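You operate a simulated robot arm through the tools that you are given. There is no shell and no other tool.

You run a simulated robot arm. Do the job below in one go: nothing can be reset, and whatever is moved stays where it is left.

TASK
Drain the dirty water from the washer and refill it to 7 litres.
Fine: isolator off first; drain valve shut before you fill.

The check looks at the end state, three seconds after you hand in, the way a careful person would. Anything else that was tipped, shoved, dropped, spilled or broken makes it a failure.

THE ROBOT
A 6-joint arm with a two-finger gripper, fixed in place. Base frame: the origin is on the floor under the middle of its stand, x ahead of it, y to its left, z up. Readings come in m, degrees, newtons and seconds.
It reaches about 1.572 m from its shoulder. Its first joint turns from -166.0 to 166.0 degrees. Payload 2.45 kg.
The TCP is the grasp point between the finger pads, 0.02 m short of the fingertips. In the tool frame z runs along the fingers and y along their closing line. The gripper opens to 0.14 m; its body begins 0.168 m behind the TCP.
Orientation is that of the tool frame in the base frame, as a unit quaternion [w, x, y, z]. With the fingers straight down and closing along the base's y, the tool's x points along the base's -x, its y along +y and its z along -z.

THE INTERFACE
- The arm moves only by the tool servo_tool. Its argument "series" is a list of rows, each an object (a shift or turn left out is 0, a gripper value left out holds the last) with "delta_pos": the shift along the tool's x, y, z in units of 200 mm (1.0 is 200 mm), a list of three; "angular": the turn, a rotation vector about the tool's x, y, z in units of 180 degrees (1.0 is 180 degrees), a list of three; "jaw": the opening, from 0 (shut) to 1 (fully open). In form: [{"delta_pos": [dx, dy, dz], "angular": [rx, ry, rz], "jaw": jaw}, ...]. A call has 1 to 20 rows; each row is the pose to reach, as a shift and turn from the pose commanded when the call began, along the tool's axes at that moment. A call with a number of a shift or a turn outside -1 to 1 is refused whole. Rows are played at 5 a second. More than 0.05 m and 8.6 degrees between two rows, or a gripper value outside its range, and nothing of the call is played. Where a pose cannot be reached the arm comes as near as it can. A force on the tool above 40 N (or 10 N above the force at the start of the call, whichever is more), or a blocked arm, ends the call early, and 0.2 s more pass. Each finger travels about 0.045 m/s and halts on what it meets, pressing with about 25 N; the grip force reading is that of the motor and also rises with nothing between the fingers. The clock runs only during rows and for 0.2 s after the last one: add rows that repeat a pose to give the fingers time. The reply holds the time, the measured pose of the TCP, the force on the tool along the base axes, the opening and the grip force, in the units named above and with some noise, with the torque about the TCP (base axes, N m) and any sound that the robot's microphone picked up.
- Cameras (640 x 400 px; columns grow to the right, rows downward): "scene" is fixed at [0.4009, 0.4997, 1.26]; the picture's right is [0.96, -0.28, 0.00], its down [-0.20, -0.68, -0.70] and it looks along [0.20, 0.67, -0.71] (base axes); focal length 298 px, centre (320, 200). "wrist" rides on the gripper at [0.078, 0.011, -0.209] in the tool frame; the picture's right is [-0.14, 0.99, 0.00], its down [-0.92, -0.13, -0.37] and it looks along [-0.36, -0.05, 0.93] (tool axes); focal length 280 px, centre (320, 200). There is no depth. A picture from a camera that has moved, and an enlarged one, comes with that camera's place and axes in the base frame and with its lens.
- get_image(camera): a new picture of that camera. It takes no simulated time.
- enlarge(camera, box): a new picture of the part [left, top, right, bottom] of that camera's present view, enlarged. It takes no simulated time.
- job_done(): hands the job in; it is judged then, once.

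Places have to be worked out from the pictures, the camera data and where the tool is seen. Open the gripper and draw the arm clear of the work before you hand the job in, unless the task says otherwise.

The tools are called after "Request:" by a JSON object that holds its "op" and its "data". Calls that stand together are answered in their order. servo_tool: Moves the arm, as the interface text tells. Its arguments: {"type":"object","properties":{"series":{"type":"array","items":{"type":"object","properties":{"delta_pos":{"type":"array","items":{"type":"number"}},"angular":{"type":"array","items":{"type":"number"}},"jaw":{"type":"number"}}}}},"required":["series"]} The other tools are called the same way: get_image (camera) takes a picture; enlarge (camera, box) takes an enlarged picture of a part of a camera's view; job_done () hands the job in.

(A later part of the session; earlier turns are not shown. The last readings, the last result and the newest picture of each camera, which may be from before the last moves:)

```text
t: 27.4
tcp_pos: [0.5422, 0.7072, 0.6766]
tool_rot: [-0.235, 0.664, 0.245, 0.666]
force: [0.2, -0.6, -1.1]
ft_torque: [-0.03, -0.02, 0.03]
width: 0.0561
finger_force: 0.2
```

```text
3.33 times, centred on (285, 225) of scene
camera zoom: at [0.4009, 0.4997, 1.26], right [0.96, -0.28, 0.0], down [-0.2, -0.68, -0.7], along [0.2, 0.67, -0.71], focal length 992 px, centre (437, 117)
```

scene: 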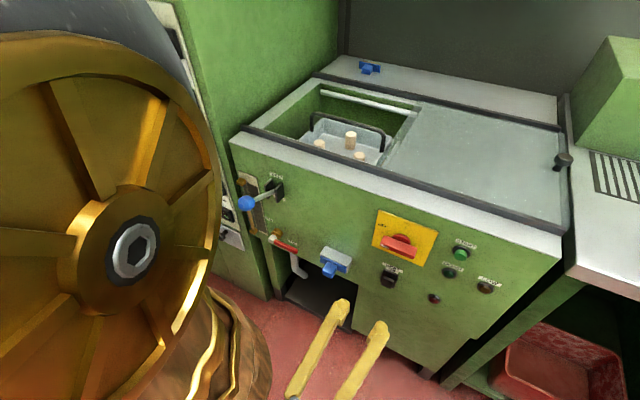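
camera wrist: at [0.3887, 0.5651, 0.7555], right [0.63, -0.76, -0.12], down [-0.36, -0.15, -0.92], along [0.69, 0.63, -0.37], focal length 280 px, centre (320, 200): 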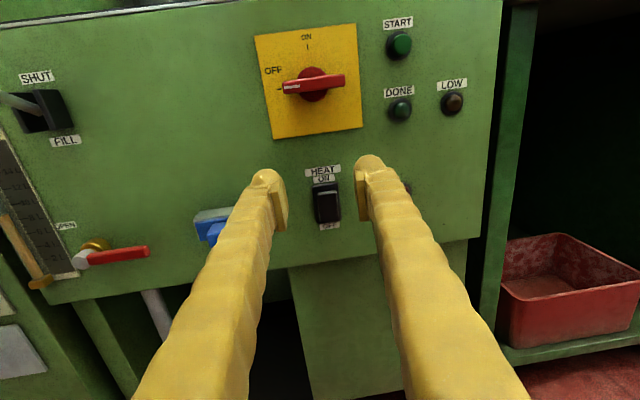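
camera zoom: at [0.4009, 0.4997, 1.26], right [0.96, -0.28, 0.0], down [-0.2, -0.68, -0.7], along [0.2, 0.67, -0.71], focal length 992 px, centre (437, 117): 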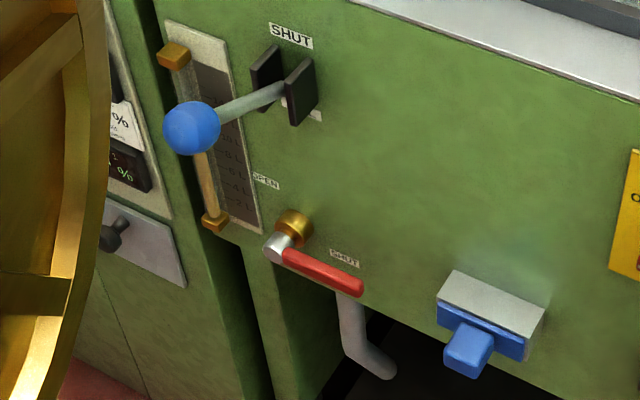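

Gauge reads roughly 8–9 L of brown water; drain lever pivot is at d≈−0.431, z≈0.589 with its tip ~87 mm to the right. I roll another +90° (camera to the right side) while moving toward the stand-off in front of the drain lever.

Request:
{"op": "servo_tool", "data": {"series": [{"delta_pos": [-0.0265, -0.0808, 0.0041], "angular": [0.002, -0.0019, 0.042]}, {"delta_pos": [-0.053, -0.1617, 0.0082], "angular": [0.004, -0.0037, 0.084]}, {"delta_pos": [-0.0795, -0.2425, 0.0123], "angular": [0.006, -0.0056, 0.126]}, {"delta_pos": [-0.106, -0.3233, 0.0163], "angular": [0.0079, -0.0075, 0.168]}, {"delta_pos": [-0.1325, -0.4042, 0.0204], "angular": [0.0099, -0.0093, 0.21]}, {"delta_pos": [-0.159, -0.485, 0.0245], "angular": [0.0119, -0.0112, 0.252]}, {"delta_pos": [-0.1855, -0.5658, 0.0286], "angular": [0.0139, -0.0131, 0.294]}, {"delta_pos": [-0.212, -0.6467, 0.0327], "angular": [0.0159, -0.0149, 0.336]}, {"delta_pos": [-0.2385, -0.7275, 0.0368], "angular": [0.0179, -0.0168, 0.378]}, {"delta_pos": [-0.265, -0.8083, 0.0408], "angular": [0.0198, -0.0187, 0.42]}, {"delta_pos": [-0.2915, -0.8892, 0.0449], "angular": [0.0218, -0.0205, 0.462]}, {"delta_pos": [-0.318, -0.97, 0.049], "angular": [0.0238, -0.0224, 0.504]}]}}

Request:
{"op": "get_image", "data": {"camera": "wrist"}}

Request:
{"op": "get_image", "data": {"camera": "scene"}}

```text
t: 29.9
tcp_pos: [0.4263, 0.8605, 0.6089]
tool_rot: [0.654, -0.653, 0.271, -0.271]
force: [-1.1, -0.3, 0.3]
ft_torque: [0.02, 0.01, 0.01]
width: 0.0559
finger_force: 0.0
```

```text
taken
camera wrist: at [0.334, 0.6578, 0.5992], right [-0.1, 0.1, -0.99], down [-0.91, 0.39, 0.13], along [0.4, 0.92, 0.05], focal length 280 px, centre (320, 200)
```

wrist: 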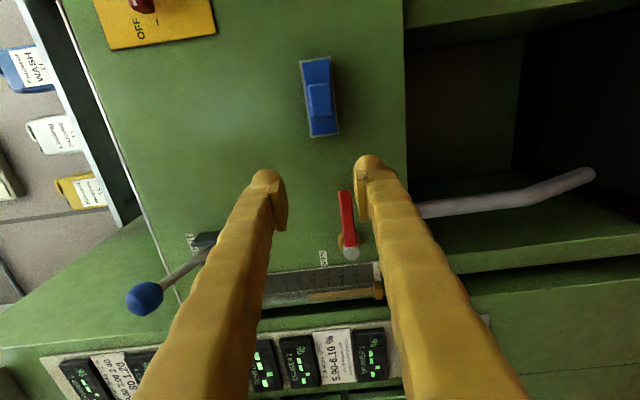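

```text
taken
```

scene: 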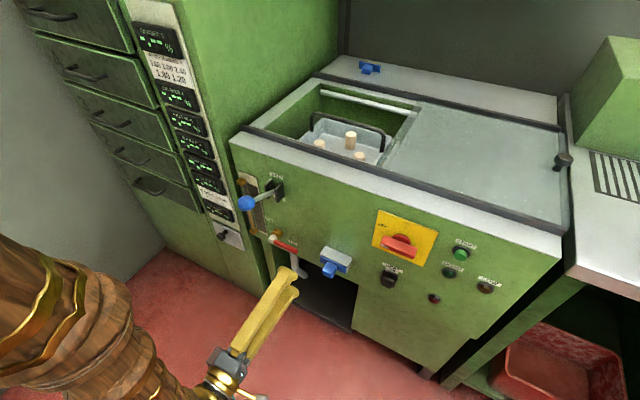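

The pose is exact. I enlarge the wrist view (its right is world-down, its down is panel-left) to measure the drain lever from here.

Request:
{"op": "enlarge", "data": {"camera": "wrist", "box": [280, 170, 440, 310]}}

Request:
{"op": "enlarge", "data": {"camera": "scene", "box": [220, 200, 350, 320]}}

```text
2.86 times, centred on (360, 240) of wrist
camera zoom: at [0.334, 0.6578, 0.5992], right [-0.1, 0.1, -0.99], down [-0.91, 0.39, 0.13], along [0.4, 0.92, 0.05], focal length 801 px, centre (206, 86)
```

zoom: 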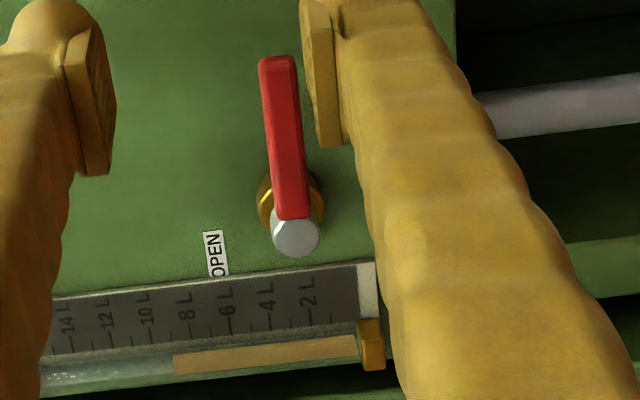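

```text
3.33 times, centred on (285, 260) of scene
camera zoom: at [0.4009, 0.4997, 1.26], right [0.96, -0.28, 0.0], down [-0.2, -0.68, -0.7], along [0.2, 0.67, -0.71], focal length 992 px, centre (437, 0)
```

zoom: 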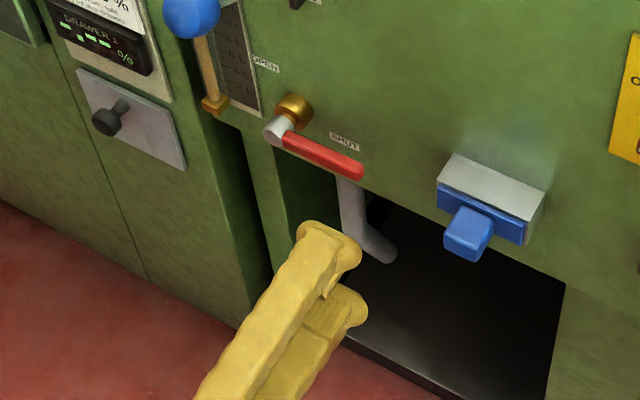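

Lever centreline measures z≈0.586, pivot d≈−0.43, ~15 mm thick. I move in front of it (62 mm out from the pivot) and narrow the jaw to ~34 mm to cage the lever without squeezing.

Request:
{"op": "servo_tool", "data": {"series": [{"delta_pos": [-0.151, 0.057, 0.05], "jaw": 0.243}, {"delta_pos": [-0.302, 0.1145, 0.1], "jaw": 0.243}, {"delta_pos": [-0.302, 0.1145, 0.1], "jaw": 0.243}]}}

Request:
{"op": "enlarge", "data": {"camera": "wrist", "box": [240, 120, 440, 280]}}

Request:
{"op": "enlarge", "data": {"camera": "scene", "box": [220, 200, 350, 320]}}

```text
t: 30.8
tcp_pos: [0.4, 0.9186, 0.5859]
tool_rot: [-0.653, 0.654, -0.27, 0.271]
force: [0.5, -0.4, -0.3]
ft_torque: [-0.04, -0.04, -0.02]
width: 0.034
finger_force: 0.2
```

```text
2.50 times, centred on (340, 200) of wrist
camera zoom: at [0.3069, 0.7146, 0.5754], right [-0.1, 0.1, -0.99], down [-0.91, 0.39, 0.13], along [0.4, 0.92, 0.05], focal length 701 px, centre (270, 200)
```

zoom: 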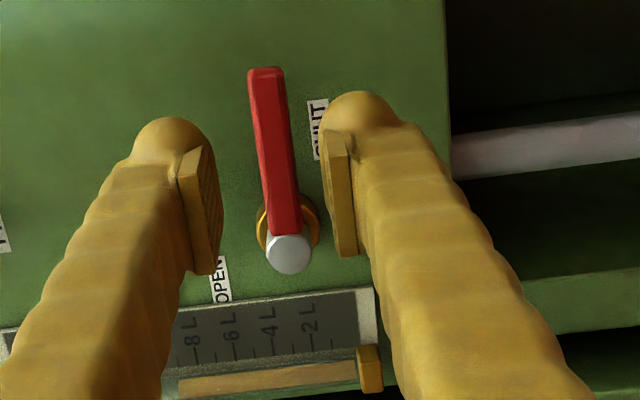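

```text
3.33 times, centred on (285, 260) of scene
camera zoom: at [0.4009, 0.4997, 1.26], right [0.96, -0.28, 0.0], down [-0.2, -0.68, -0.7], along [0.2, 0.67, -0.71], focal length 992 px, centre (437, 0)
```

zoom: 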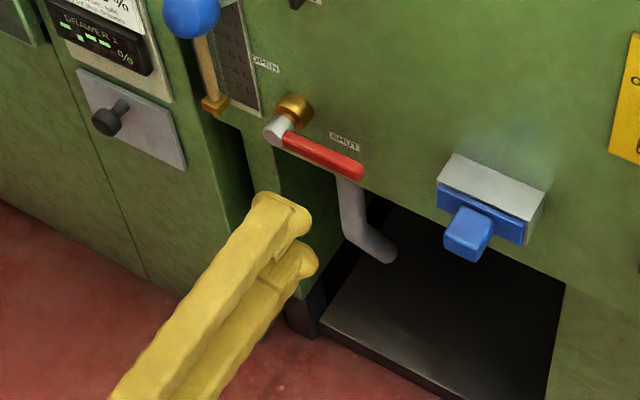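

The lever is centred between the pads. I advance 80 mm so the pads cage it without touching.

Request:
{"op": "servo_tool", "data": {"series": [{"delta_pos": [0, 0, 0.14]}, {"delta_pos": [0, 0, 0.28]}, {"delta_pos": [0, 0, 0.395]}]}}

Request:
{"op": "get_image", "data": {"camera": "wrist"}}

Request:
{"op": "enlarge", "data": {"camera": "scene", "box": [220, 180, 350, 300]}}

```text
t: 31.6
tcp_pos: [0.4547, 0.9727, 0.5851]
tool_rot: [-0.653, 0.654, -0.27, 0.271]
force: [0.0, 1.2, -0.1]
ft_torque: [0.02, -0.02, 0.03]
width: 0.0341
finger_force: 0.0
```

```text
taken
camera wrist: at [0.3629, 0.7685, 0.5759], right [-0.1, 0.1, -0.99], down [-0.91, 0.39, 0.13], along [0.4, 0.92, 0.05], focal length 280 px, centre (320, 200)
```

wrist: 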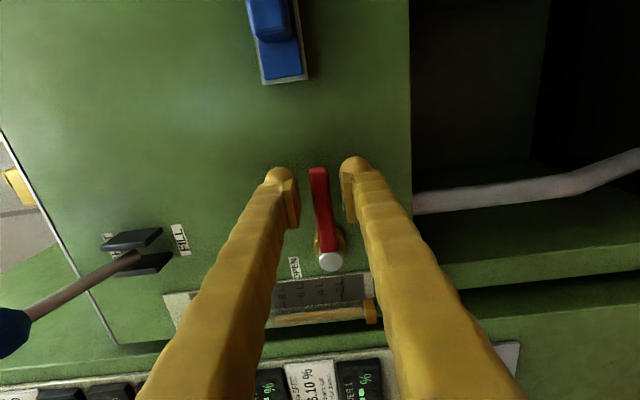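

```text
3.33 times, centred on (285, 240) of scene
camera zoom: at [0.4009, 0.4997, 1.26], right [0.96, -0.28, 0.0], down [-0.2, -0.68, -0.7], along [0.2, 0.67, -0.71], focal length 992 px, centre (437, 67)
```

zoom: 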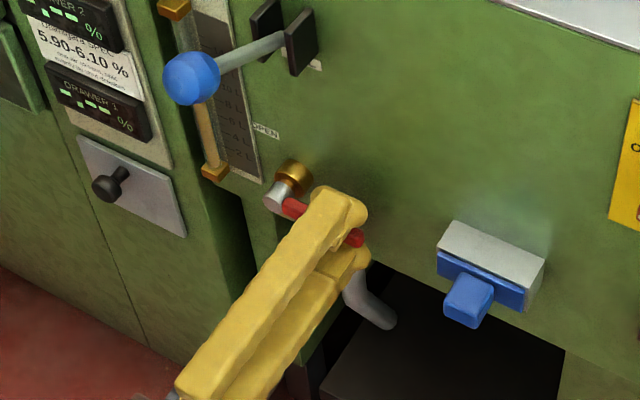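

The lever is caged. I narrow the jaw to ~24 mm and swing it upward (counter-clockwise) about the pivot with matching tool roll, first 30° to check it follows.

Request:
{"op": "servo_tool", "data": {"series": [{"delta_pos": [0, -0.007, 0], "jaw": 0.17}, {"delta_pos": [0, -0.007, 0], "jaw": 0.17}, {"delta_pos": [-0.0027, -0.0482, 0], "angular": [0, 0, -0.04167], "jaw": 0.17}, {"delta_pos": [-0.0108, -0.0888, 0], "angular": [0, 0, -0.08333], "jaw": 0.17}, {"delta_pos": [-0.0241, -0.1279, 0], "angular": [0, 0, -0.125], "jaw": 0.17}, {"delta_pos": [-0.0423, -0.165, 0], "angular": [0, 0, -0.16667], "jaw": 0.17}]}}

Request:
{"op": "get_image", "data": {"camera": "wrist"}}

Request:
{"op": "enlarge", "data": {"camera": "scene", "box": [220, 180, 350, 300]}}

```text
t: 33.0
tcp_pos: [0.4496, 0.9794, 0.6194]
tool_rot: [-0.56, 0.701, -0.092, 0.432]
force: [0.4, -0.4, -0.4]
ft_torque: [-0.01, -0.03, 0.01]
width: 0.024
finger_force: 0.3
```

```text
taken
camera wrist: at [0.3532, 0.7796, 0.6501], right [0.27, -0.27, -0.93], down [-0.87, 0.35, -0.35], along [0.42, 0.9, -0.14], focal length 280 px, centre (320, 200)
```

wrist: 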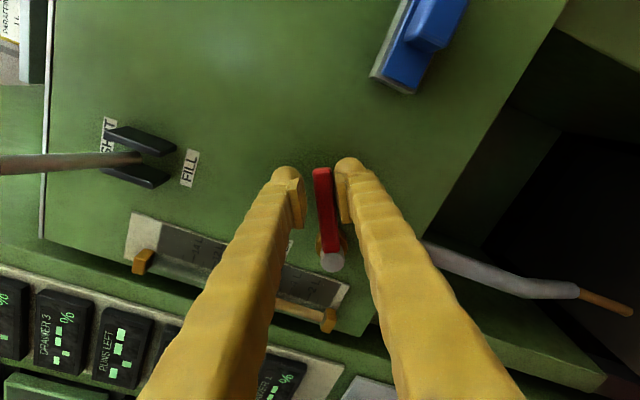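

```text
3.33 times, centred on (285, 240) of scene
camera zoom: at [0.4009, 0.4997, 1.26], right [0.96, -0.28, 0.0], down [-0.2, -0.68, -0.7], along [0.2, 0.67, -0.71], focal length 992 px, centre (437, 67)
```

zoom: 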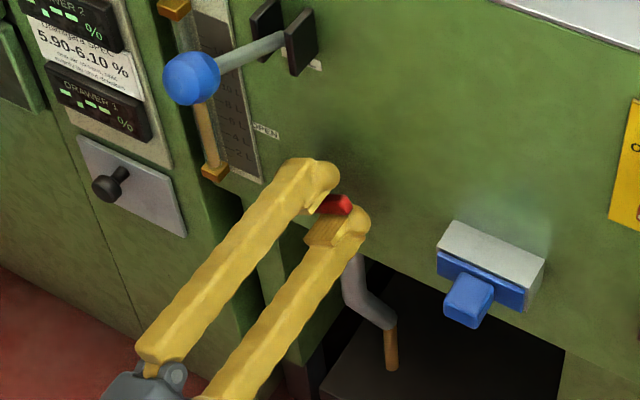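

The lever follows with almost no force and brown water is already running from the drain pipe. I swing it the rest of the way up to OPEN.

Request:
{"op": "servo_tool", "data": {"series": [{"delta_pos": [-0.0027, -0.0412, 0], "angular": [0, 0, -0.04167]}, {"delta_pos": [-0.0108, -0.0818, 0], "angular": [0, 0, -0.08333]}, {"delta_pos": [-0.0241, -0.1209, 0], "angular": [0, 0, -0.125]}, {"delta_pos": [-0.0423, -0.158, 0], "angular": [0, 0, -0.16667]}, {"delta_pos": [-0.0653, -0.1924, 0], "angular": [0, 0, -0.20833]}, {"delta_pos": [-0.0926, -0.2234, 0], "angular": [0, 0, -0.25]}, {"delta_pos": [-0.1236, -0.2507, 0], "angular": [0, 0, -0.29167]}, {"delta_pos": [-0.158, -0.2737, 0], "angular": [0, 0, -0.33333]}]}}

Request:
{"op": "get_image", "data": {"camera": "wrist"}}

Request:
{"op": "enlarge", "data": {"camera": "scene", "box": [220, 180, 350, 300]}}

```text
t: 34.8
tcp_pos: [0.4088, 1.019, 0.6511]
tool_rot: [-0.27, 0.653, 0.271, 0.653]
force: [0.0, 0.3, 0.2]
ft_torque: [0.0, -0.03, 0.0]
width: 0.0237
finger_force: 0.0
```

```text
taken
camera wrist: at [0.2691, 0.8625, 0.73], right [0.7, -0.7, -0.13], down [-0.35, -0.17, -0.92], along [0.62, 0.69, -0.37], focal length 280 px, centre (320, 200)
```

wrist: 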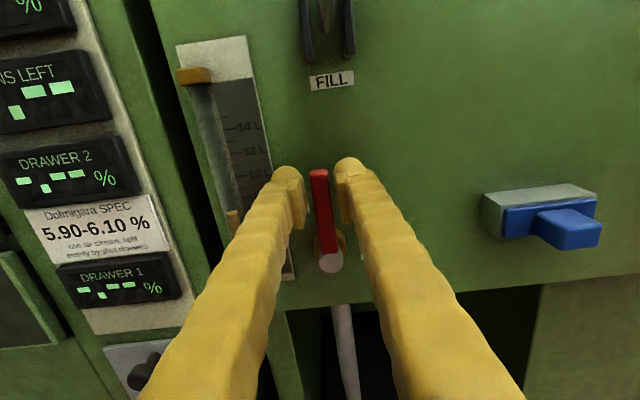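

```text
3.33 times, centred on (285, 240) of scene
camera zoom: at [0.4009, 0.4997, 1.26], right [0.96, -0.28, 0.0], down [-0.2, -0.68, -0.7], along [0.2, 0.67, -0.71], focal length 992 px, centre (437, 67)
```

zoom: 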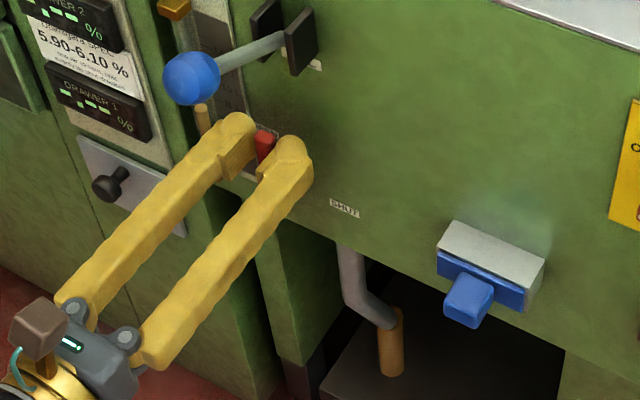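

The lever is up at OPEN and a full brown stream runs into the floor drain. I hold still for 4 s and watch the gauge.

Request:
{"op": "servo_tool", "data": {"series": [{}, {}, {}, {}, {}, {}, {}, {}, {}, {}, {}, {}, {}, {}, {}, {}, {}, {}, {}, {}]}}

Request:
{"op": "enlarge", "data": {"camera": "wrist", "box": [150, 30, 370, 300]}}

Request:
{"op": "enlarge", "data": {"camera": "scene", "box": [220, 160, 350, 310]}}

```text
t: 39.0
tcp_pos: [0.4095, 1.018, 0.651]
tool_rot: [-0.27, 0.653, 0.272, 0.653]
force: [-0.3, -0.2, 0.2]
ft_torque: [-0.01, -0.01, -0.03]
width: 0.0235
finger_force: 0.2
```

```text
1.48 times, centred on (260, 165) of wrist
camera zoom: at [0.2693, 0.8623, 0.7299], right [0.7, -0.7, -0.14], down [-0.35, -0.17, -0.92], along [0.62, 0.69, -0.37], focal length 415 px, centre (409, 252)
```

zoom: 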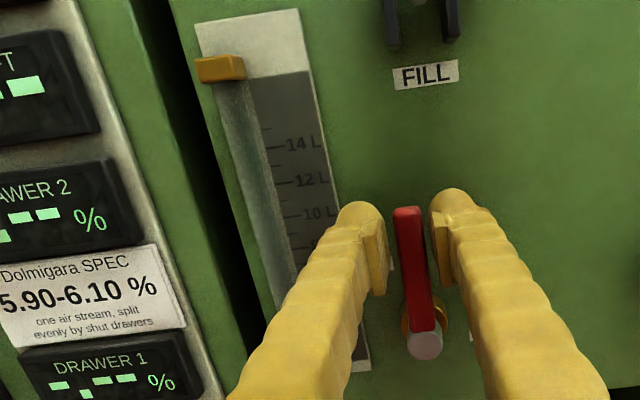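

```text
2.67 times, centred on (285, 235) of scene
camera zoom: at [0.4009, 0.4997, 1.26], right [0.96, -0.28, 0.0], down [-0.2, -0.68, -0.7], along [0.2, 0.67, -0.71], focal length 794 px, centre (413, 107)
```

zoom: 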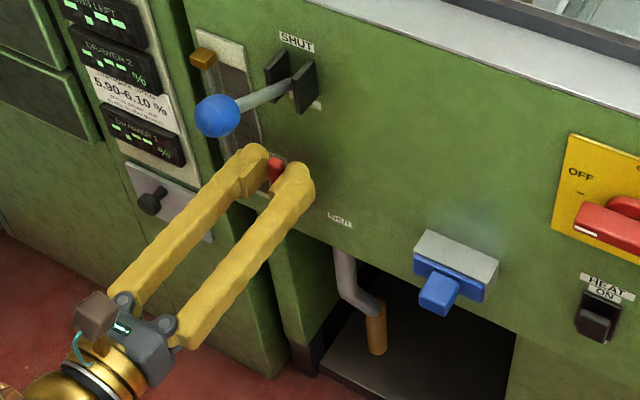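

Level has dropped out of the visible part of the tube and the stream is still running. I keep waiting.

Request:
{"op": "servo_tool", "data": {"series": [{}, {}, {}, {}, {}, {}, {}, {}, {}, {}, {}, {}, {}, {}, {}, {}, {}, {}, {}, {}]}}

Request:
{"op": "servo_tool", "data": {"series": [{}, {}, {}, {}, {}, {}, {}, {}, {}, {}, {}, {}, {}, {}, {}, {}, {}, {}, {}, {}]}}

Request:
{"op": "enlarge", "data": {"camera": "scene", "box": [220, 160, 350, 310]}}

```text
t: 43.1
tcp_pos: [0.4096, 1.0172, 0.6495]
tool_rot: [-0.269, 0.654, 0.271, 0.653]
force: [-0.2, 0.1, 0.4]
ft_torque: [-0.01, -0.06, 0.01]
width: 0.0234
finger_force: 0.0
```

```text
t: 47.4
tcp_pos: [0.4086, 1.0183, 0.6512]
tool_rot: [-0.27, 0.653, 0.271, 0.653]
force: [0.8, -0.6, 0.3]
ft_torque: [0.01, 0.01, -0.01]
width: 0.0238
finger_force: 0.0
```

```text
2.67 times, centred on (285, 235) of scene
camera zoom: at [0.4009, 0.4997, 1.26], right [0.96, -0.28, 0.0], down [-0.2, -0.68, -0.7], along [0.2, 0.67, -0.71], focal length 794 px, centre (413, 107)
```

zoom: 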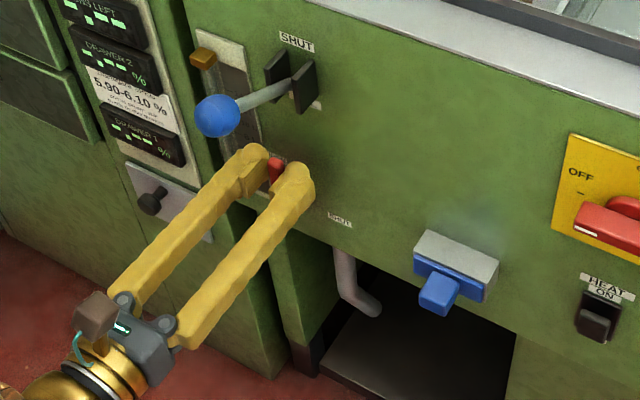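

The stream has stopped. I check the tank and gauge for remaining water before shutting the drain.

Request:
{"op": "enlarge", "data": {"camera": "wrist", "box": [170, 30, 400, 300]}}

Request:
{"op": "enlarge", "data": {"camera": "scene", "box": [230, 60, 430, 190]}}

Request:
{"op": "enlarge", "data": {"camera": "scene", "box": [225, 165, 305, 240]}}

```text
1.48 times, centred on (285, 165) of wrist
camera zoom: at [0.2693, 0.8623, 0.7299], right [0.7, -0.7, -0.14], down [-0.35, -0.17, -0.92], along [0.62, 0.69, -0.37], focal length 415 px, centre (372, 252)
```

zoom: 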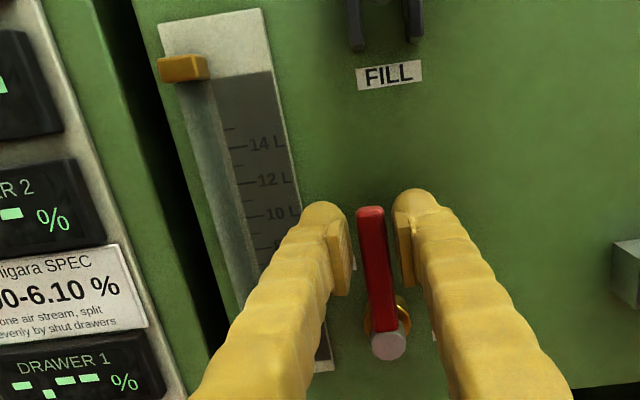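

```text
3.08 times, centred on (330, 125) of scene
camera zoom: at [0.4009, 0.4997, 1.26], right [0.96, -0.28, 0.0], down [-0.2, -0.68, -0.7], along [0.2, 0.67, -0.71], focal length 916 px, centre (289, 431)
```

zoom: 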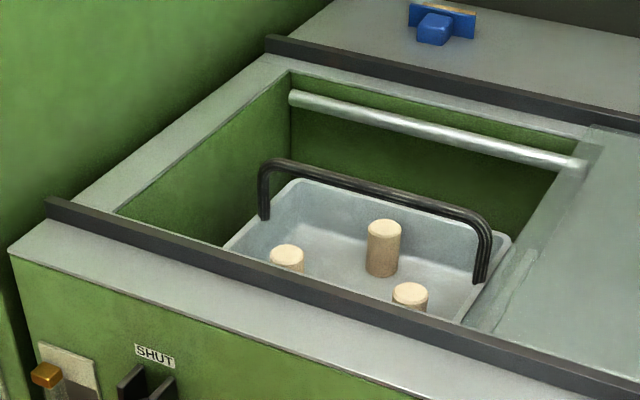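

```text
5.33 times, centred on (265, 202) of scene
camera zoom: at [0.4009, 0.4997, 1.26], right [0.96, -0.28, 0.0], down [-0.2, -0.68, -0.7], along [0.2, 0.67, -0.71], focal length 1587 px, centre (613, 187)
```

zoom: 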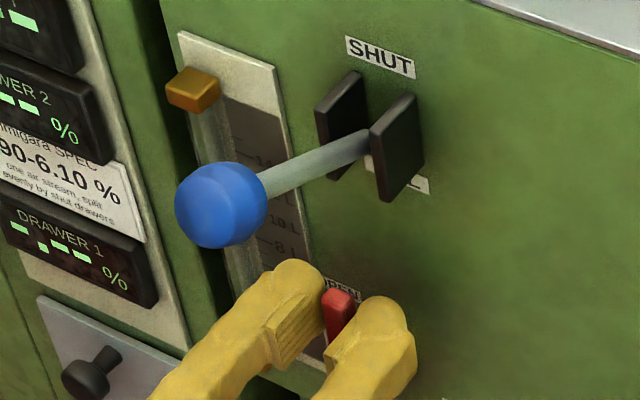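

No stream and no water visible; I give it one more second, then swing the lever back clockwise to SHUT, a few degrees past to take up the cage slack.

Request:
{"op": "servo_tool", "data": {"series": [{}, {}, {}, {}, {}, {"delta_pos": [-0.0027, 0.0412, 0], "angular": [0, 0, 0.04167]}, {"delta_pos": [-0.0108, 0.0818, 0], "angular": [0, 0, 0.08333]}, {"delta_pos": [-0.0241, 0.1209, 0], "angular": [0, 0, 0.125]}, {"delta_pos": [-0.0423, 0.158, 0], "angular": [0, 0, 0.16667]}, {"delta_pos": [-0.0653, 0.1924, 0], "angular": [0, 0, 0.20833]}, {"delta_pos": [-0.0926, 0.2234, 0], "angular": [0, 0, 0.25]}, {"delta_pos": [-0.1236, 0.2507, 0], "angular": [0, 0, 0.29167]}, {"delta_pos": [-0.158, 0.2737, 0], "angular": [0, 0, 0.33333]}, {"delta_pos": [-0.1951, 0.2919, 0], "angular": [0, 0, 0.375]}, {"delta_pos": [-0.2342, 0.3052, 0], "angular": [0, 0, 0.41667]}, {"delta_pos": [-0.2748, 0.3133, 0], "angular": [0, 0, 0.45833]}, {"delta_pos": [-0.316, 0.316, 0], "angular": [0, 0, 0.5]}]}}

Request:
{"op": "get_image", "data": {"camera": "wrist"}}

Request:
{"op": "enlarge", "data": {"camera": "wrist", "box": [240, 150, 420, 340]}}

Request:
{"op": "enlarge", "data": {"camera": "scene", "box": [220, 180, 350, 300]}}

```text
t: 51.0
tcp_pos: [0.4531, 0.9738, 0.5874]
tool_rot: [0.654, -0.653, 0.27, -0.271]
force: [0.4, 0.5, 1.3]
ft_torque: [-0.02, 0.01, 0.02]
width: 0.0237
finger_force: 0.1
```

```text
taken
camera wrist: at [0.3612, 0.7693, 0.5769], right [-0.1, 0.1, -0.99], down [-0.91, 0.39, 0.13], along [0.4, 0.92, 0.05], focal length 280 px, centre (320, 200)
```

wrist: 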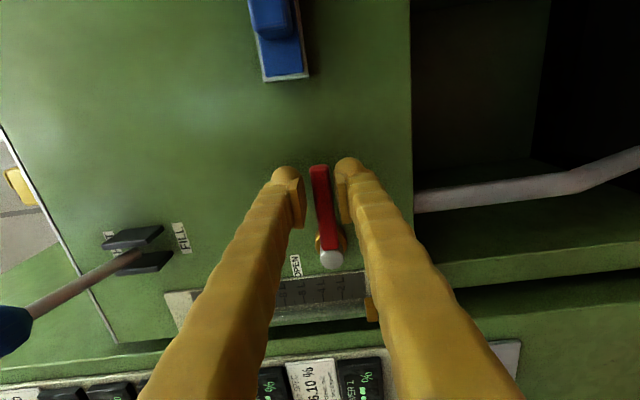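

```text
2.11 times, centred on (330, 245) of wrist
camera zoom: at [0.3612, 0.7693, 0.5769], right [-0.1, 0.1, -0.99], down [-0.91, 0.39, 0.13], along [0.4, 0.92, 0.05], focal length 590 px, centre (299, 105)
```

zoom: 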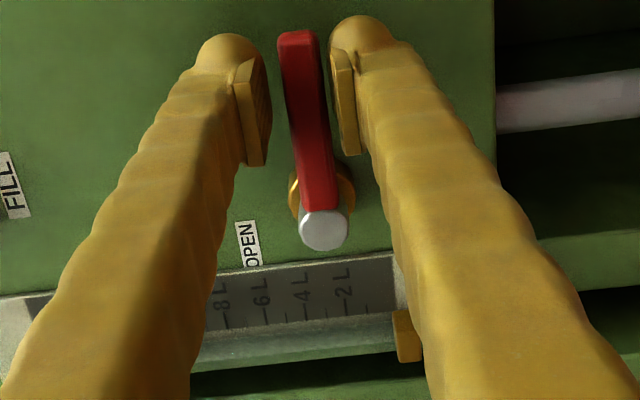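

```text
3.33 times, centred on (285, 240) of scene
camera zoom: at [0.4009, 0.4997, 1.26], right [0.96, -0.28, 0.0], down [-0.2, -0.68, -0.7], along [0.2, 0.67, -0.71], focal length 992 px, centre (437, 67)
```

zoom: 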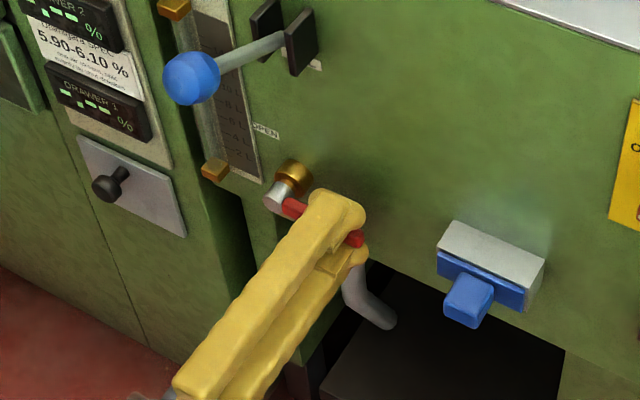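

The gauge tube is now clear (empty). I press the lever a further few degrees toward SHUT to make sure it is fully closed, watching the force.

Request:
{"op": "servo_tool", "data": {"series": [{"delta_pos": [0, 0.011, 0], "angular": [0, 0, 0.0111]}, {"delta_pos": [-0.0005, 0.0165, 0], "angular": [0, 0, 0.0167]}, {"delta_pos": [-0.0008, 0.022, 0], "angular": [0, 0, 0.0222]}]}}

Request:
{"op": "enlarge", "data": {"camera": "wrist", "box": [240, 150, 420, 340]}}

```text
t: 51.8
tcp_pos: [0.4533, 0.9743, 0.5819]
tool_rot: [0.662, -0.644, 0.293, -0.248]
force: [-0.7, 0.3, -0.2]
ft_torque: [0.02, -0.02, 0.01]
width: 0.0241
finger_force: 0.1
```

```text
2.11 times, centred on (330, 245) of wrist
camera zoom: at [0.3602, 0.7702, 0.5678], right [-0.15, 0.14, -0.98], down [-0.9, 0.38, 0.19], along [0.4, 0.91, 0.07], focal length 590 px, centre (299, 105)
```

zoom: 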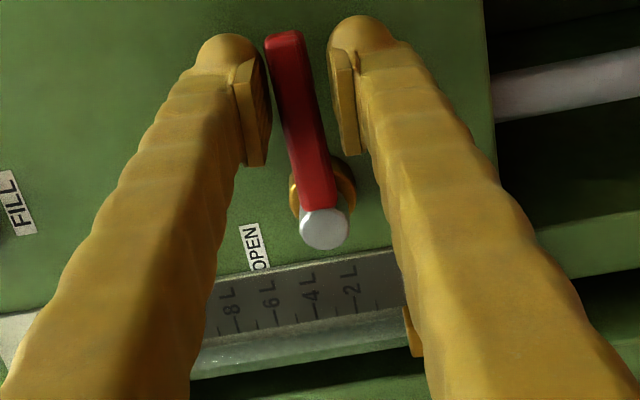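

The lever measures level (−0.5°), same as its original SHUT position, with the upper pad just touching. I press about 2 mm further to feel the stop.

Request:
{"op": "servo_tool", "data": {"series": [{"delta_pos": [0, 0.005, 0]}, {"delta_pos": [0, 0.01, 0]}, {"delta_pos": [0, 0.013, 0]}]}}

Request:
{"op": "enlarge", "data": {"camera": "wrist", "box": [240, 150, 420, 340]}}

```text
t: 52.5
tcp_pos: [0.4526, 0.9739, 0.581]
tool_rot: [0.662, -0.644, 0.293, -0.248]
force: [1.3, 0.2, 2.5]
ft_torque: [0.02, -0.03, 0.0]
width: 0.0256
finger_force: 1.6
```

```text
2.11 times, centred on (330, 245) of wrist
camera zoom: at [0.3601, 0.7711, 0.5654], right [-0.15, 0.14, -0.98], down [-0.9, 0.38, 0.19], along [0.4, 0.91, 0.07], focal length 590 px, centre (299, 105)
```

zoom: 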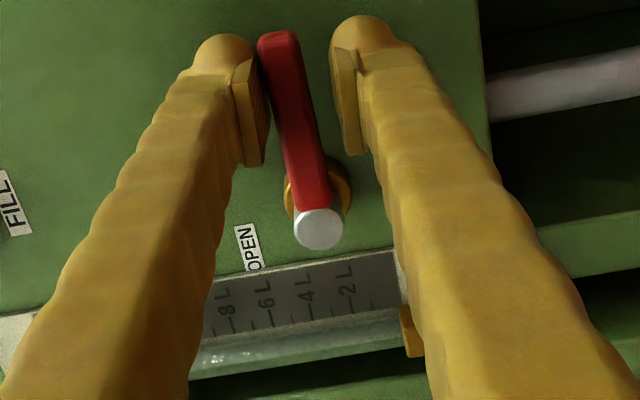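

The lever resists firmly at SHUT, so the drain is closed. I release the contact, then retreat straight back 190 mm.

Request:
{"op": "servo_tool", "data": {"series": [{"delta_pos": [0, -0.02, 0]}, {"delta_pos": [0, -0.03, 0]}, {"delta_pos": [0, -0.03, -0.19]}, {"delta_pos": [0, -0.03, -0.38]}, {"delta_pos": [0, -0.03, -0.57]}, {"delta_pos": [0, -0.03, -0.76]}, {"delta_pos": [0, -0.03, -0.95]}]}}

Request:
{"op": "get_image", "data": {"camera": "wrist"}}

Request:
{"op": "enlarge", "data": {"camera": "wrist", "box": [250, 150, 420, 300]}}

Request:
{"op": "enlarge", "data": {"camera": "scene", "box": [220, 165, 350, 300]}}

```text
t: 54.1
tcp_pos: [0.3184, 0.8396, 0.5864]
tool_rot: [0.661, -0.644, 0.293, -0.249]
force: [-0.3, -0.3, 0.8]
ft_torque: [0.03, 0.04, 0.01]
width: 0.0239
finger_force: 0.0
```

```text
taken
camera wrist: at [0.2256, 0.6364, 0.5707], right [-0.15, 0.14, -0.98], down [-0.9, 0.38, 0.19], along [0.4, 0.91, 0.07], focal length 280 px, centre (320, 200)
```

wrist: 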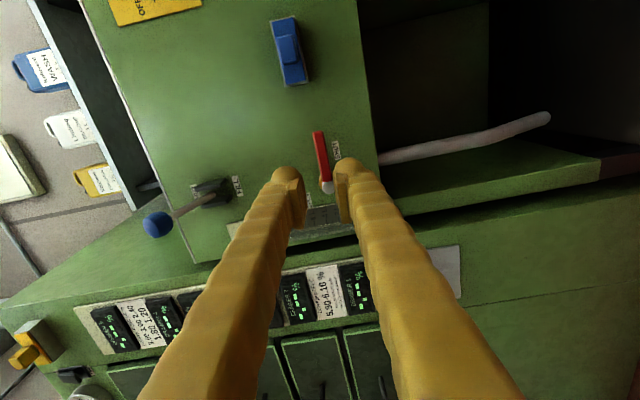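

```text
2.67 times, centred on (335, 225) of wrist
camera zoom: at [0.2256, 0.6364, 0.5707], right [-0.15, 0.14, -0.98], down [-0.9, 0.38, 0.19], along [0.4, 0.91, 0.07], focal length 748 px, centre (280, 133)
```

zoom: 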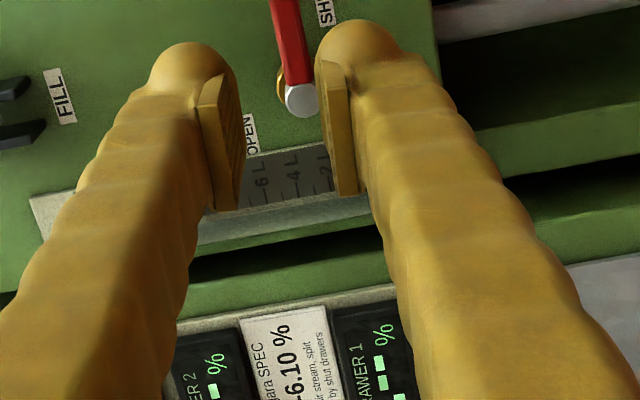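

```text
2.96 times, centred on (285, 232) of scene
camera zoom: at [0.4009, 0.4997, 1.26], right [0.96, -0.28, 0.0], down [-0.2, -0.68, -0.7], along [0.2, 0.67, -0.71], focal length 882 px, centre (424, 104)
```

zoom: 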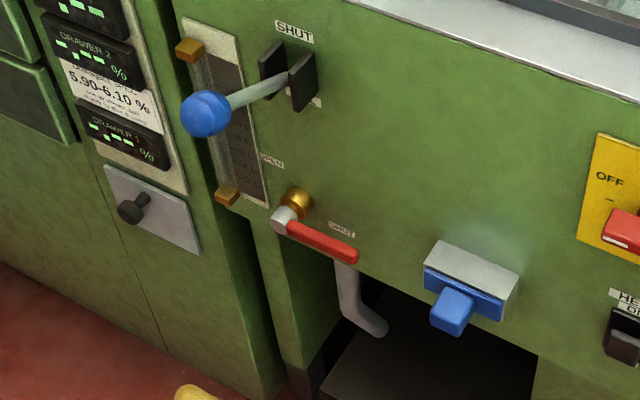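

The drain lever is back at SHUT and nothing drips. I roll to camera-up and rise to a stand-off in front of the blue fill-lever ball, opening the jaw to 60 mm.

Request:
{"op": "servo_tool", "data": {"series": [{"delta_pos": [-0.0229, -0.0814, 0.0047], "angular": [0, 0, -0.04348], "jaw": 0.43}, {"delta_pos": [-0.0458, -0.1628, 0.0093], "angular": [0, 0, -0.08697], "jaw": 0.43}, {"delta_pos": [-0.0688, -0.2443, 0.014], "angular": [0, 0, -0.13045], "jaw": 0.43}, {"delta_pos": [-0.0917, -0.3257, 0.0187], "angular": [0, 0, -0.17393], "jaw": 0.43}, {"delta_pos": [-0.1146, -0.4071, 0.0233], "angular": [0, 0, -0.21742], "jaw": 0.43}, {"delta_pos": [-0.1375, -0.4885, 0.028], "angular": [0, 0, -0.2609], "jaw": 0.43}, {"delta_pos": [-0.1604, -0.5699, 0.0327], "angular": [0, 0, -0.30438], "jaw": 0.43}, {"delta_pos": [-0.1833, -0.6513, 0.0373], "angular": [0, 0, -0.34787], "jaw": 0.43}, {"delta_pos": [-0.2063, -0.7328, 0.042], "angular": [0, 0, -0.39135], "jaw": 0.43}, {"delta_pos": [-0.2292, -0.8142, 0.0467], "angular": [0, 0, -0.43483], "jaw": 0.43}, {"delta_pos": [-0.2521, -0.8956, 0.0513], "angular": [0, 0, -0.47832], "jaw": 0.43}, {"delta_pos": [-0.275, -0.977, 0.056], "angular": [0, 0, -0.5218], "jaw": 0.43}]}}

Request:
{"op": "get_image", "data": {"camera": "wrist"}}

Request:
{"op": "get_image", "data": {"camera": "scene"}}

Request:
{"op": "enlarge", "data": {"camera": "wrist", "box": [240, 80, 400, 250]}}

```text
t: 56.8
tcp_pos: [0.297, 0.8762, 0.786]
tool_rot: [-0.27, 0.653, 0.27, 0.653]
force: [0.1, -0.4, -0.4]
ft_torque: [0.02, 0.01, -0.01]
width: 0.0604
finger_force: 0.1
```

```text
taken
camera wrist: at [0.1581, 0.7209, 0.8652], right [0.7, -0.7, -0.14], down [-0.35, -0.17, -0.92], along [0.62, 0.69, -0.37], focal length 280 px, centre (320, 200)
```

wrist: 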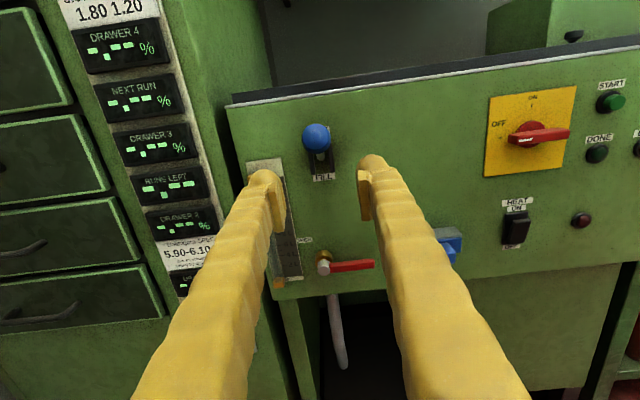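

```text
taken
```

scene: 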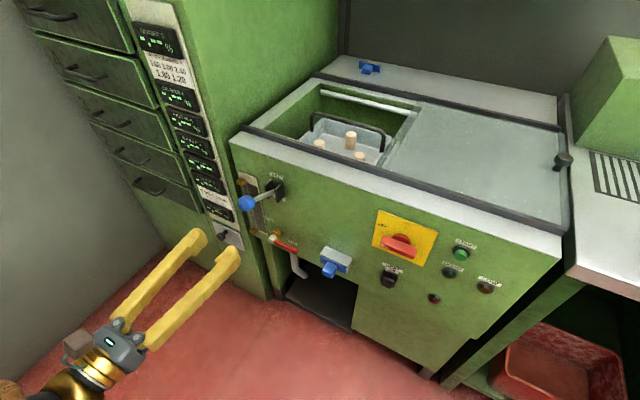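

```text
2.35 times, centred on (320, 165) of wrist
camera zoom: at [0.1581, 0.7209, 0.8652], right [0.7, -0.7, -0.14], down [-0.35, -0.17, -0.92], along [0.62, 0.69, -0.37], focal length 660 px, centre (320, 282)
```

zoom: 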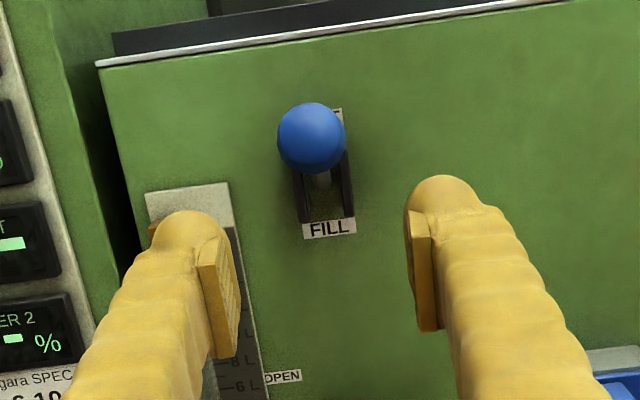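

The ball centre measures (offset 0.943, d −0.409, z ≈0.811), 33 mm diameter, pivot about z 0.772. I rise 25 mm and advance to straddle the ball.

Request:
{"op": "servo_tool", "data": {"series": [{"delta_pos": [0.06, 0, 0]}, {"delta_pos": [0.125, 0.002, 0]}, {"delta_pos": [0.125, 0.002, 0.19]}, {"delta_pos": [0.125, 0.002, 0.38]}, {"delta_pos": [0.125, 0.002, 0.5675]}]}}

Request:
{"op": "get_image", "data": {"camera": "wrist"}}

Request:
{"op": "enlarge", "data": {"camera": "scene", "box": [180, 150, 330, 280]}}

```text
t: 58.0
tcp_pos: [0.3774, 0.9556, 0.8121]
tool_rot: [-0.271, 0.653, 0.271, 0.653]
force: [0.3, 0.3, -0.1]
ft_torque: [0.0, 0.01, -0.03]
width: 0.0604
finger_force: 0.1
```

```text
taken
camera wrist: at [0.2376, 0.8, 0.8906], right [0.7, -0.7, -0.14], down [-0.35, -0.17, -0.92], along [0.62, 0.69, -0.37], focal length 280 px, centre (320, 200)
```

wrist: 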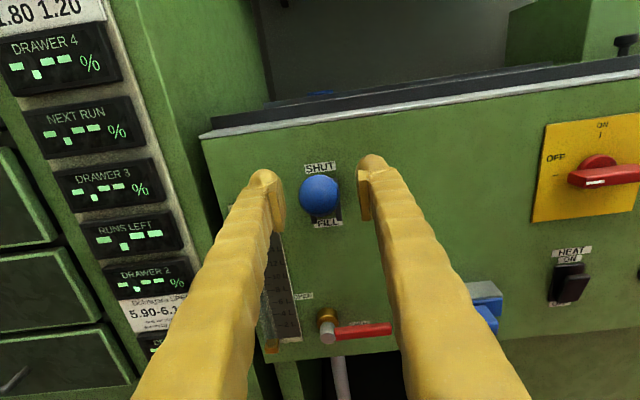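

```text
3.08 times, centred on (255, 215) of scene
camera zoom: at [0.4009, 0.4997, 1.26], right [0.96, -0.28, 0.0], down [-0.2, -0.68, -0.7], along [0.2, 0.67, -0.71], focal length 916 px, centre (520, 154)
```

zoom: 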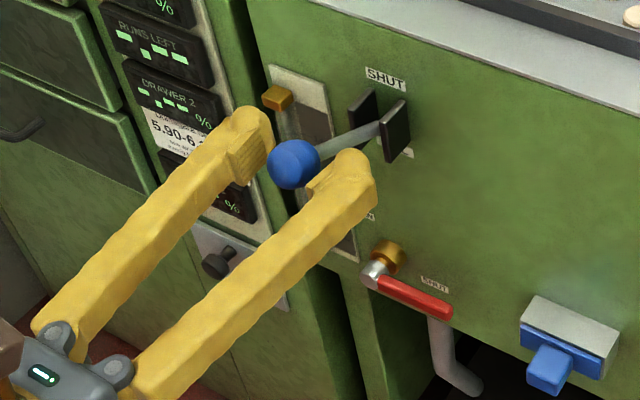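

The ball sits centred between the pads. I close the gripper on it.

Request:
{"op": "servo_tool", "data": {"series": [{"jaw": 0.2}, {"jaw": 0.15}, {"jaw": 0.1}, {"jaw": 0.1}, {"jaw": 0.1}]}}

Request:
{"op": "enlarge", "data": {"camera": "scene", "box": [180, 150, 330, 280]}}

```text
t: 59.1
tcp_pos: [0.3756, 0.9569, 0.8105]
tool_rot: [-0.271, 0.653, 0.271, 0.653]
force: [-7.4, 16.5, -2.1]
ft_torque: [0.05, -0.05, -0.04]
width: 0.0281
finger_force: 45.3
```

```text
3.08 times, centred on (255, 215) of scene
camera zoom: at [0.4009, 0.4997, 1.26], right [0.96, -0.28, 0.0], down [-0.2, -0.68, -0.7], along [0.2, 0.67, -0.71], focal length 916 px, centre (520, 154)
```

zoom: 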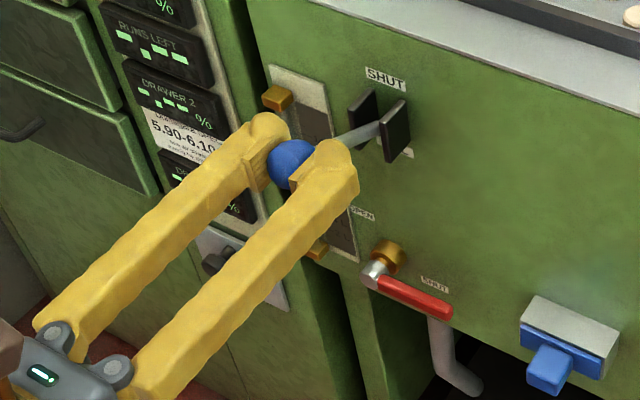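

Gripped (28 mm) with ~17 N sideways load, so I shift 2 mm left to relieve it and pull the lever down along its arc to mid-travel, then check gauge and force.

Request:
{"op": "servo_tool", "data": {"series": [{"delta_pos": [0, -0.01, 0], "jaw": 0.1}, {"delta_pos": [-0.03, -0.01, -0.012], "jaw": 0.1}, {"delta_pos": [-0.0625, -0.01, -0.023], "jaw": 0.1}, {"delta_pos": [-0.095, -0.01, -0.031], "jaw": 0.1}, {"delta_pos": [-0.1275, -0.01, -0.0365], "jaw": 0.1}]}}

Request:
{"op": "enlarge", "data": {"camera": "scene", "box": [180, 150, 330, 280]}}

Request:
{"op": "get_image", "data": {"camera": "wrist"}}

```text
t: 60.4
tcp_pos: [0.3719, 0.9524, 0.786]
tool_rot: [-0.271, 0.653, 0.269, 0.654]
force: [8.0, -14.6, 14.2]
ft_torque: [0.78, -0.76, 0.04]
width: 0.0279
finger_force: 45.2
```

```text
3.08 times, centred on (255, 215) of scene
camera zoom: at [0.4009, 0.4997, 1.26], right [0.96, -0.28, 0.0], down [-0.2, -0.68, -0.7], along [0.2, 0.67, -0.71], focal length 916 px, centre (520, 154)
```

zoom: 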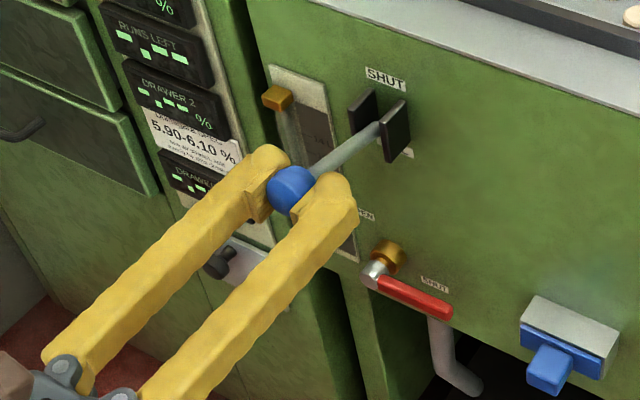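

```text
taken
camera wrist: at [0.2327, 0.7964, 0.8643], right [0.7, -0.7, -0.14], down [-0.35, -0.17, -0.92], along [0.62, 0.69, -0.37], focal length 280 px, centre (320, 200)
```

wrist: 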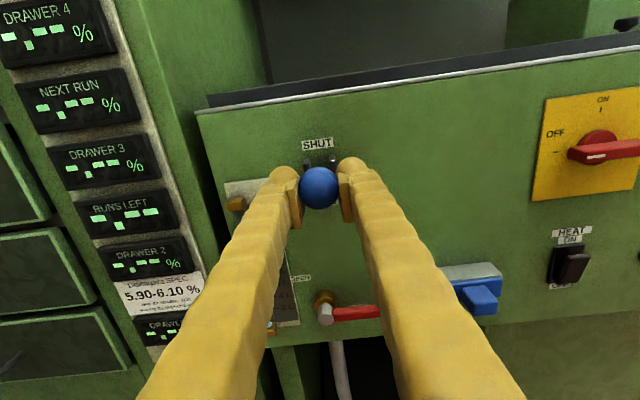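

The lever moves with the gripper. I check whether any water shows at the gauge bottom yet.

Request:
{"op": "enlarge", "data": {"camera": "wrist", "box": [220, 170, 340, 350]}}

Request:
{"op": "enlarge", "data": {"camera": "scene", "box": [235, 170, 315, 245]}}

```text
2.22 times, centred on (280, 260) of wrist
camera zoom: at [0.2327, 0.7964, 0.8643], right [0.7, -0.7, -0.14], down [-0.35, -0.17, -0.92], along [0.62, 0.69, -0.37], focal length 623 px, centre (409, 67)
```

zoom: 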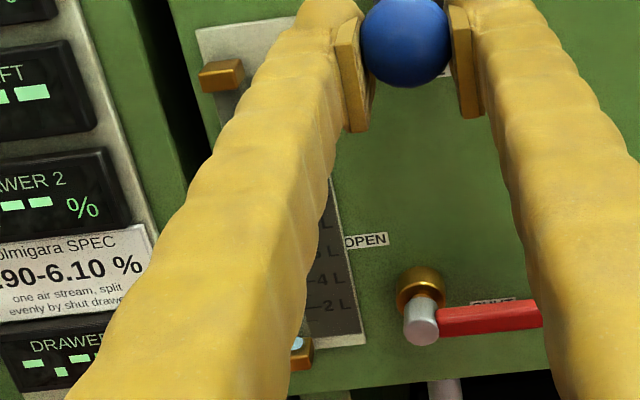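

```text
5.33 times, centred on (275, 208) of scene
camera zoom: at [0.4009, 0.4997, 1.26], right [0.96, -0.28, 0.0], down [-0.2, -0.68, -0.7], along [0.2, 0.67, -0.71], focal length 1587 px, centre (560, 160)
```

zoom: 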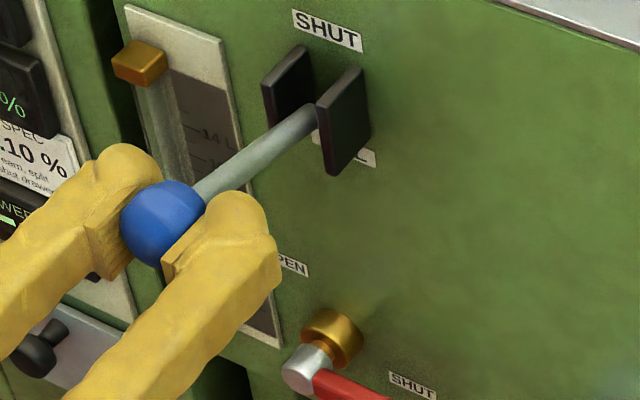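

Clean pale-blue water just shows at the gauge foot, so flow has begun; 7 L should be at z≈0.6365 on the scale (about 11 mm per litre). I relieve 1 mm sideways and continue the lever down toward FILL.

Request:
{"op": "servo_tool", "data": {"series": [{"delta_pos": [-0.0665, 0.005, -0.0045], "jaw": 0.1}, {"delta_pos": [-0.1325, 0.005, 0.0], "jaw": 0.1}, {"delta_pos": [-0.1975, 0.005, 0.0135], "jaw": 0.1}]}}

Request:
{"op": "enlarge", "data": {"camera": "scene", "box": [235, 170, 315, 245]}}

Request:
{"op": "enlarge", "data": {"camera": "wrist", "box": [200, 150, 360, 330]}}

```text
t: 61.1
tcp_pos: [0.3729, 0.9543, 0.7463]
tool_rot: [-0.27, 0.654, 0.271, 0.653]
force: [-0.9, -17.3, 12.1]
ft_torque: [0.89, -0.67, 0.03]
width: 0.0282
finger_force: 45.0
```

```text
5.33 times, centred on (275, 208) of scene
camera zoom: at [0.4009, 0.4997, 1.26], right [0.96, -0.28, 0.0], down [-0.2, -0.68, -0.7], along [0.2, 0.67, -0.71], focal length 1587 px, centre (560, 160)
```

zoom: 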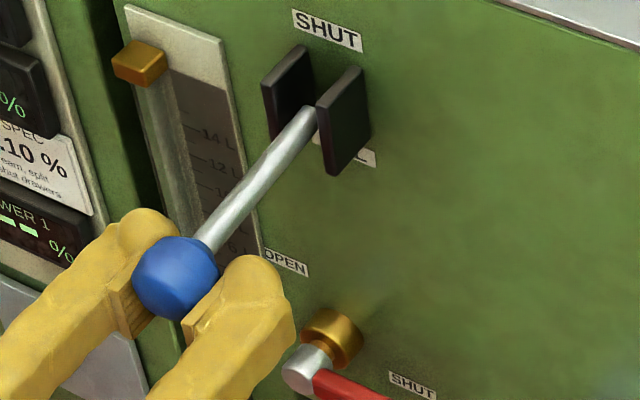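

```text
2.22 times, centred on (280, 240) of wrist
camera zoom: at [0.234, 0.7974, 0.8245], right [0.7, -0.7, -0.14], down [-0.35, -0.17, -0.92], along [0.62, 0.69, -0.37], focal length 623 px, centre (409, 111)
```

zoom: 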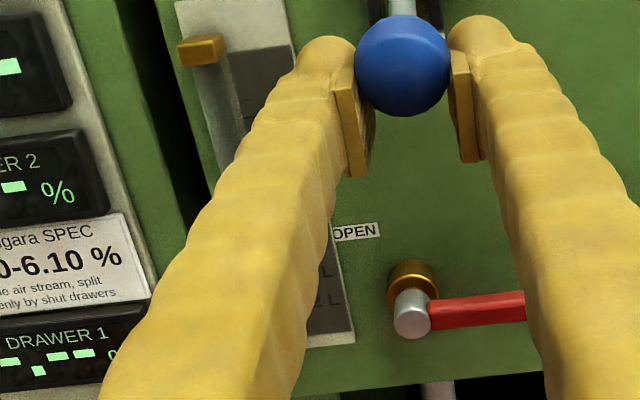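

Lever is around −16° and the tube's middle is becoming visible to the scene camera. I lower a bit further, with 1 mm corrections, to the FILL end.

Request:
{"op": "servo_tool", "data": {"series": [{"delta_pos": [-0.034, 0.004, 0.005], "jaw": 0.1}, {"delta_pos": [-0.0675, 0.005, 0.014], "jaw": 0.1}]}}

Request:
{"op": "enlarge", "data": {"camera": "scene", "box": [235, 170, 315, 245]}}

```text
t: 61.8
tcp_pos: [0.3753, 0.9549, 0.7307]
tool_rot: [-0.27, 0.654, 0.272, 0.652]
force: [-1.0, 0.5, 0.5]
ft_torque: [0.01, -0.01, -0.03]
width: 0.0101
finger_force: 0.1
```

```text
5.33 times, centred on (275, 208) of scene
camera zoom: at [0.4009, 0.4997, 1.26], right [0.96, -0.28, 0.0], down [-0.2, -0.68, -0.7], along [0.2, 0.67, -0.71], focal length 1587 px, centre (560, 160)
```

zoom: 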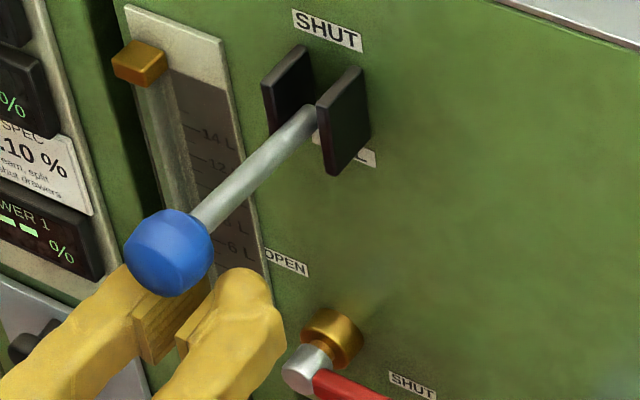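

The ball slipped out upward as the lever neared its end; the fingers are now closed just beneath it and the lever sits near mid-travel. I look at the wrist view before any more time passes.

Request:
{"op": "get_image", "data": {"camera": "wrist"}}

Request:
{"op": "enlarge", "data": {"camera": "wrist", "box": [200, 130, 360, 310]}}

```text
taken
camera wrist: at [0.2355, 0.799, 0.8099], right [0.7, -0.7, -0.14], down [-0.35, -0.17, -0.92], along [0.62, 0.69, -0.37], focal length 280 px, centre (320, 200)
```

wrist: 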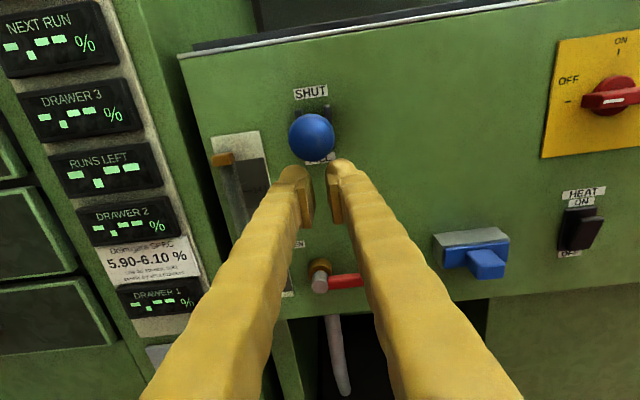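

```text
2.22 times, centred on (280, 220) of wrist
camera zoom: at [0.2355, 0.799, 0.8099], right [0.7, -0.7, -0.14], down [-0.35, -0.17, -0.92], along [0.62, 0.69, -0.37], focal length 623 px, centre (409, 156)
```

zoom: 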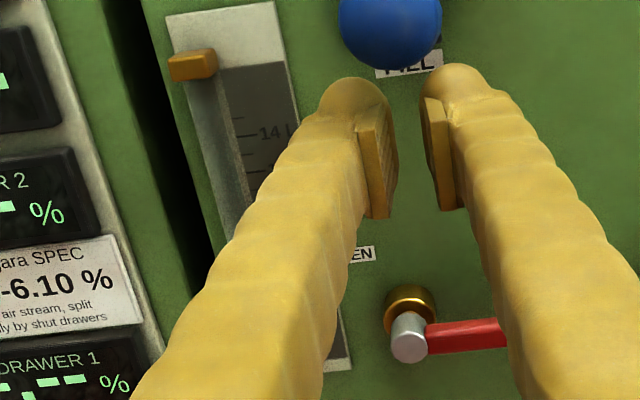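

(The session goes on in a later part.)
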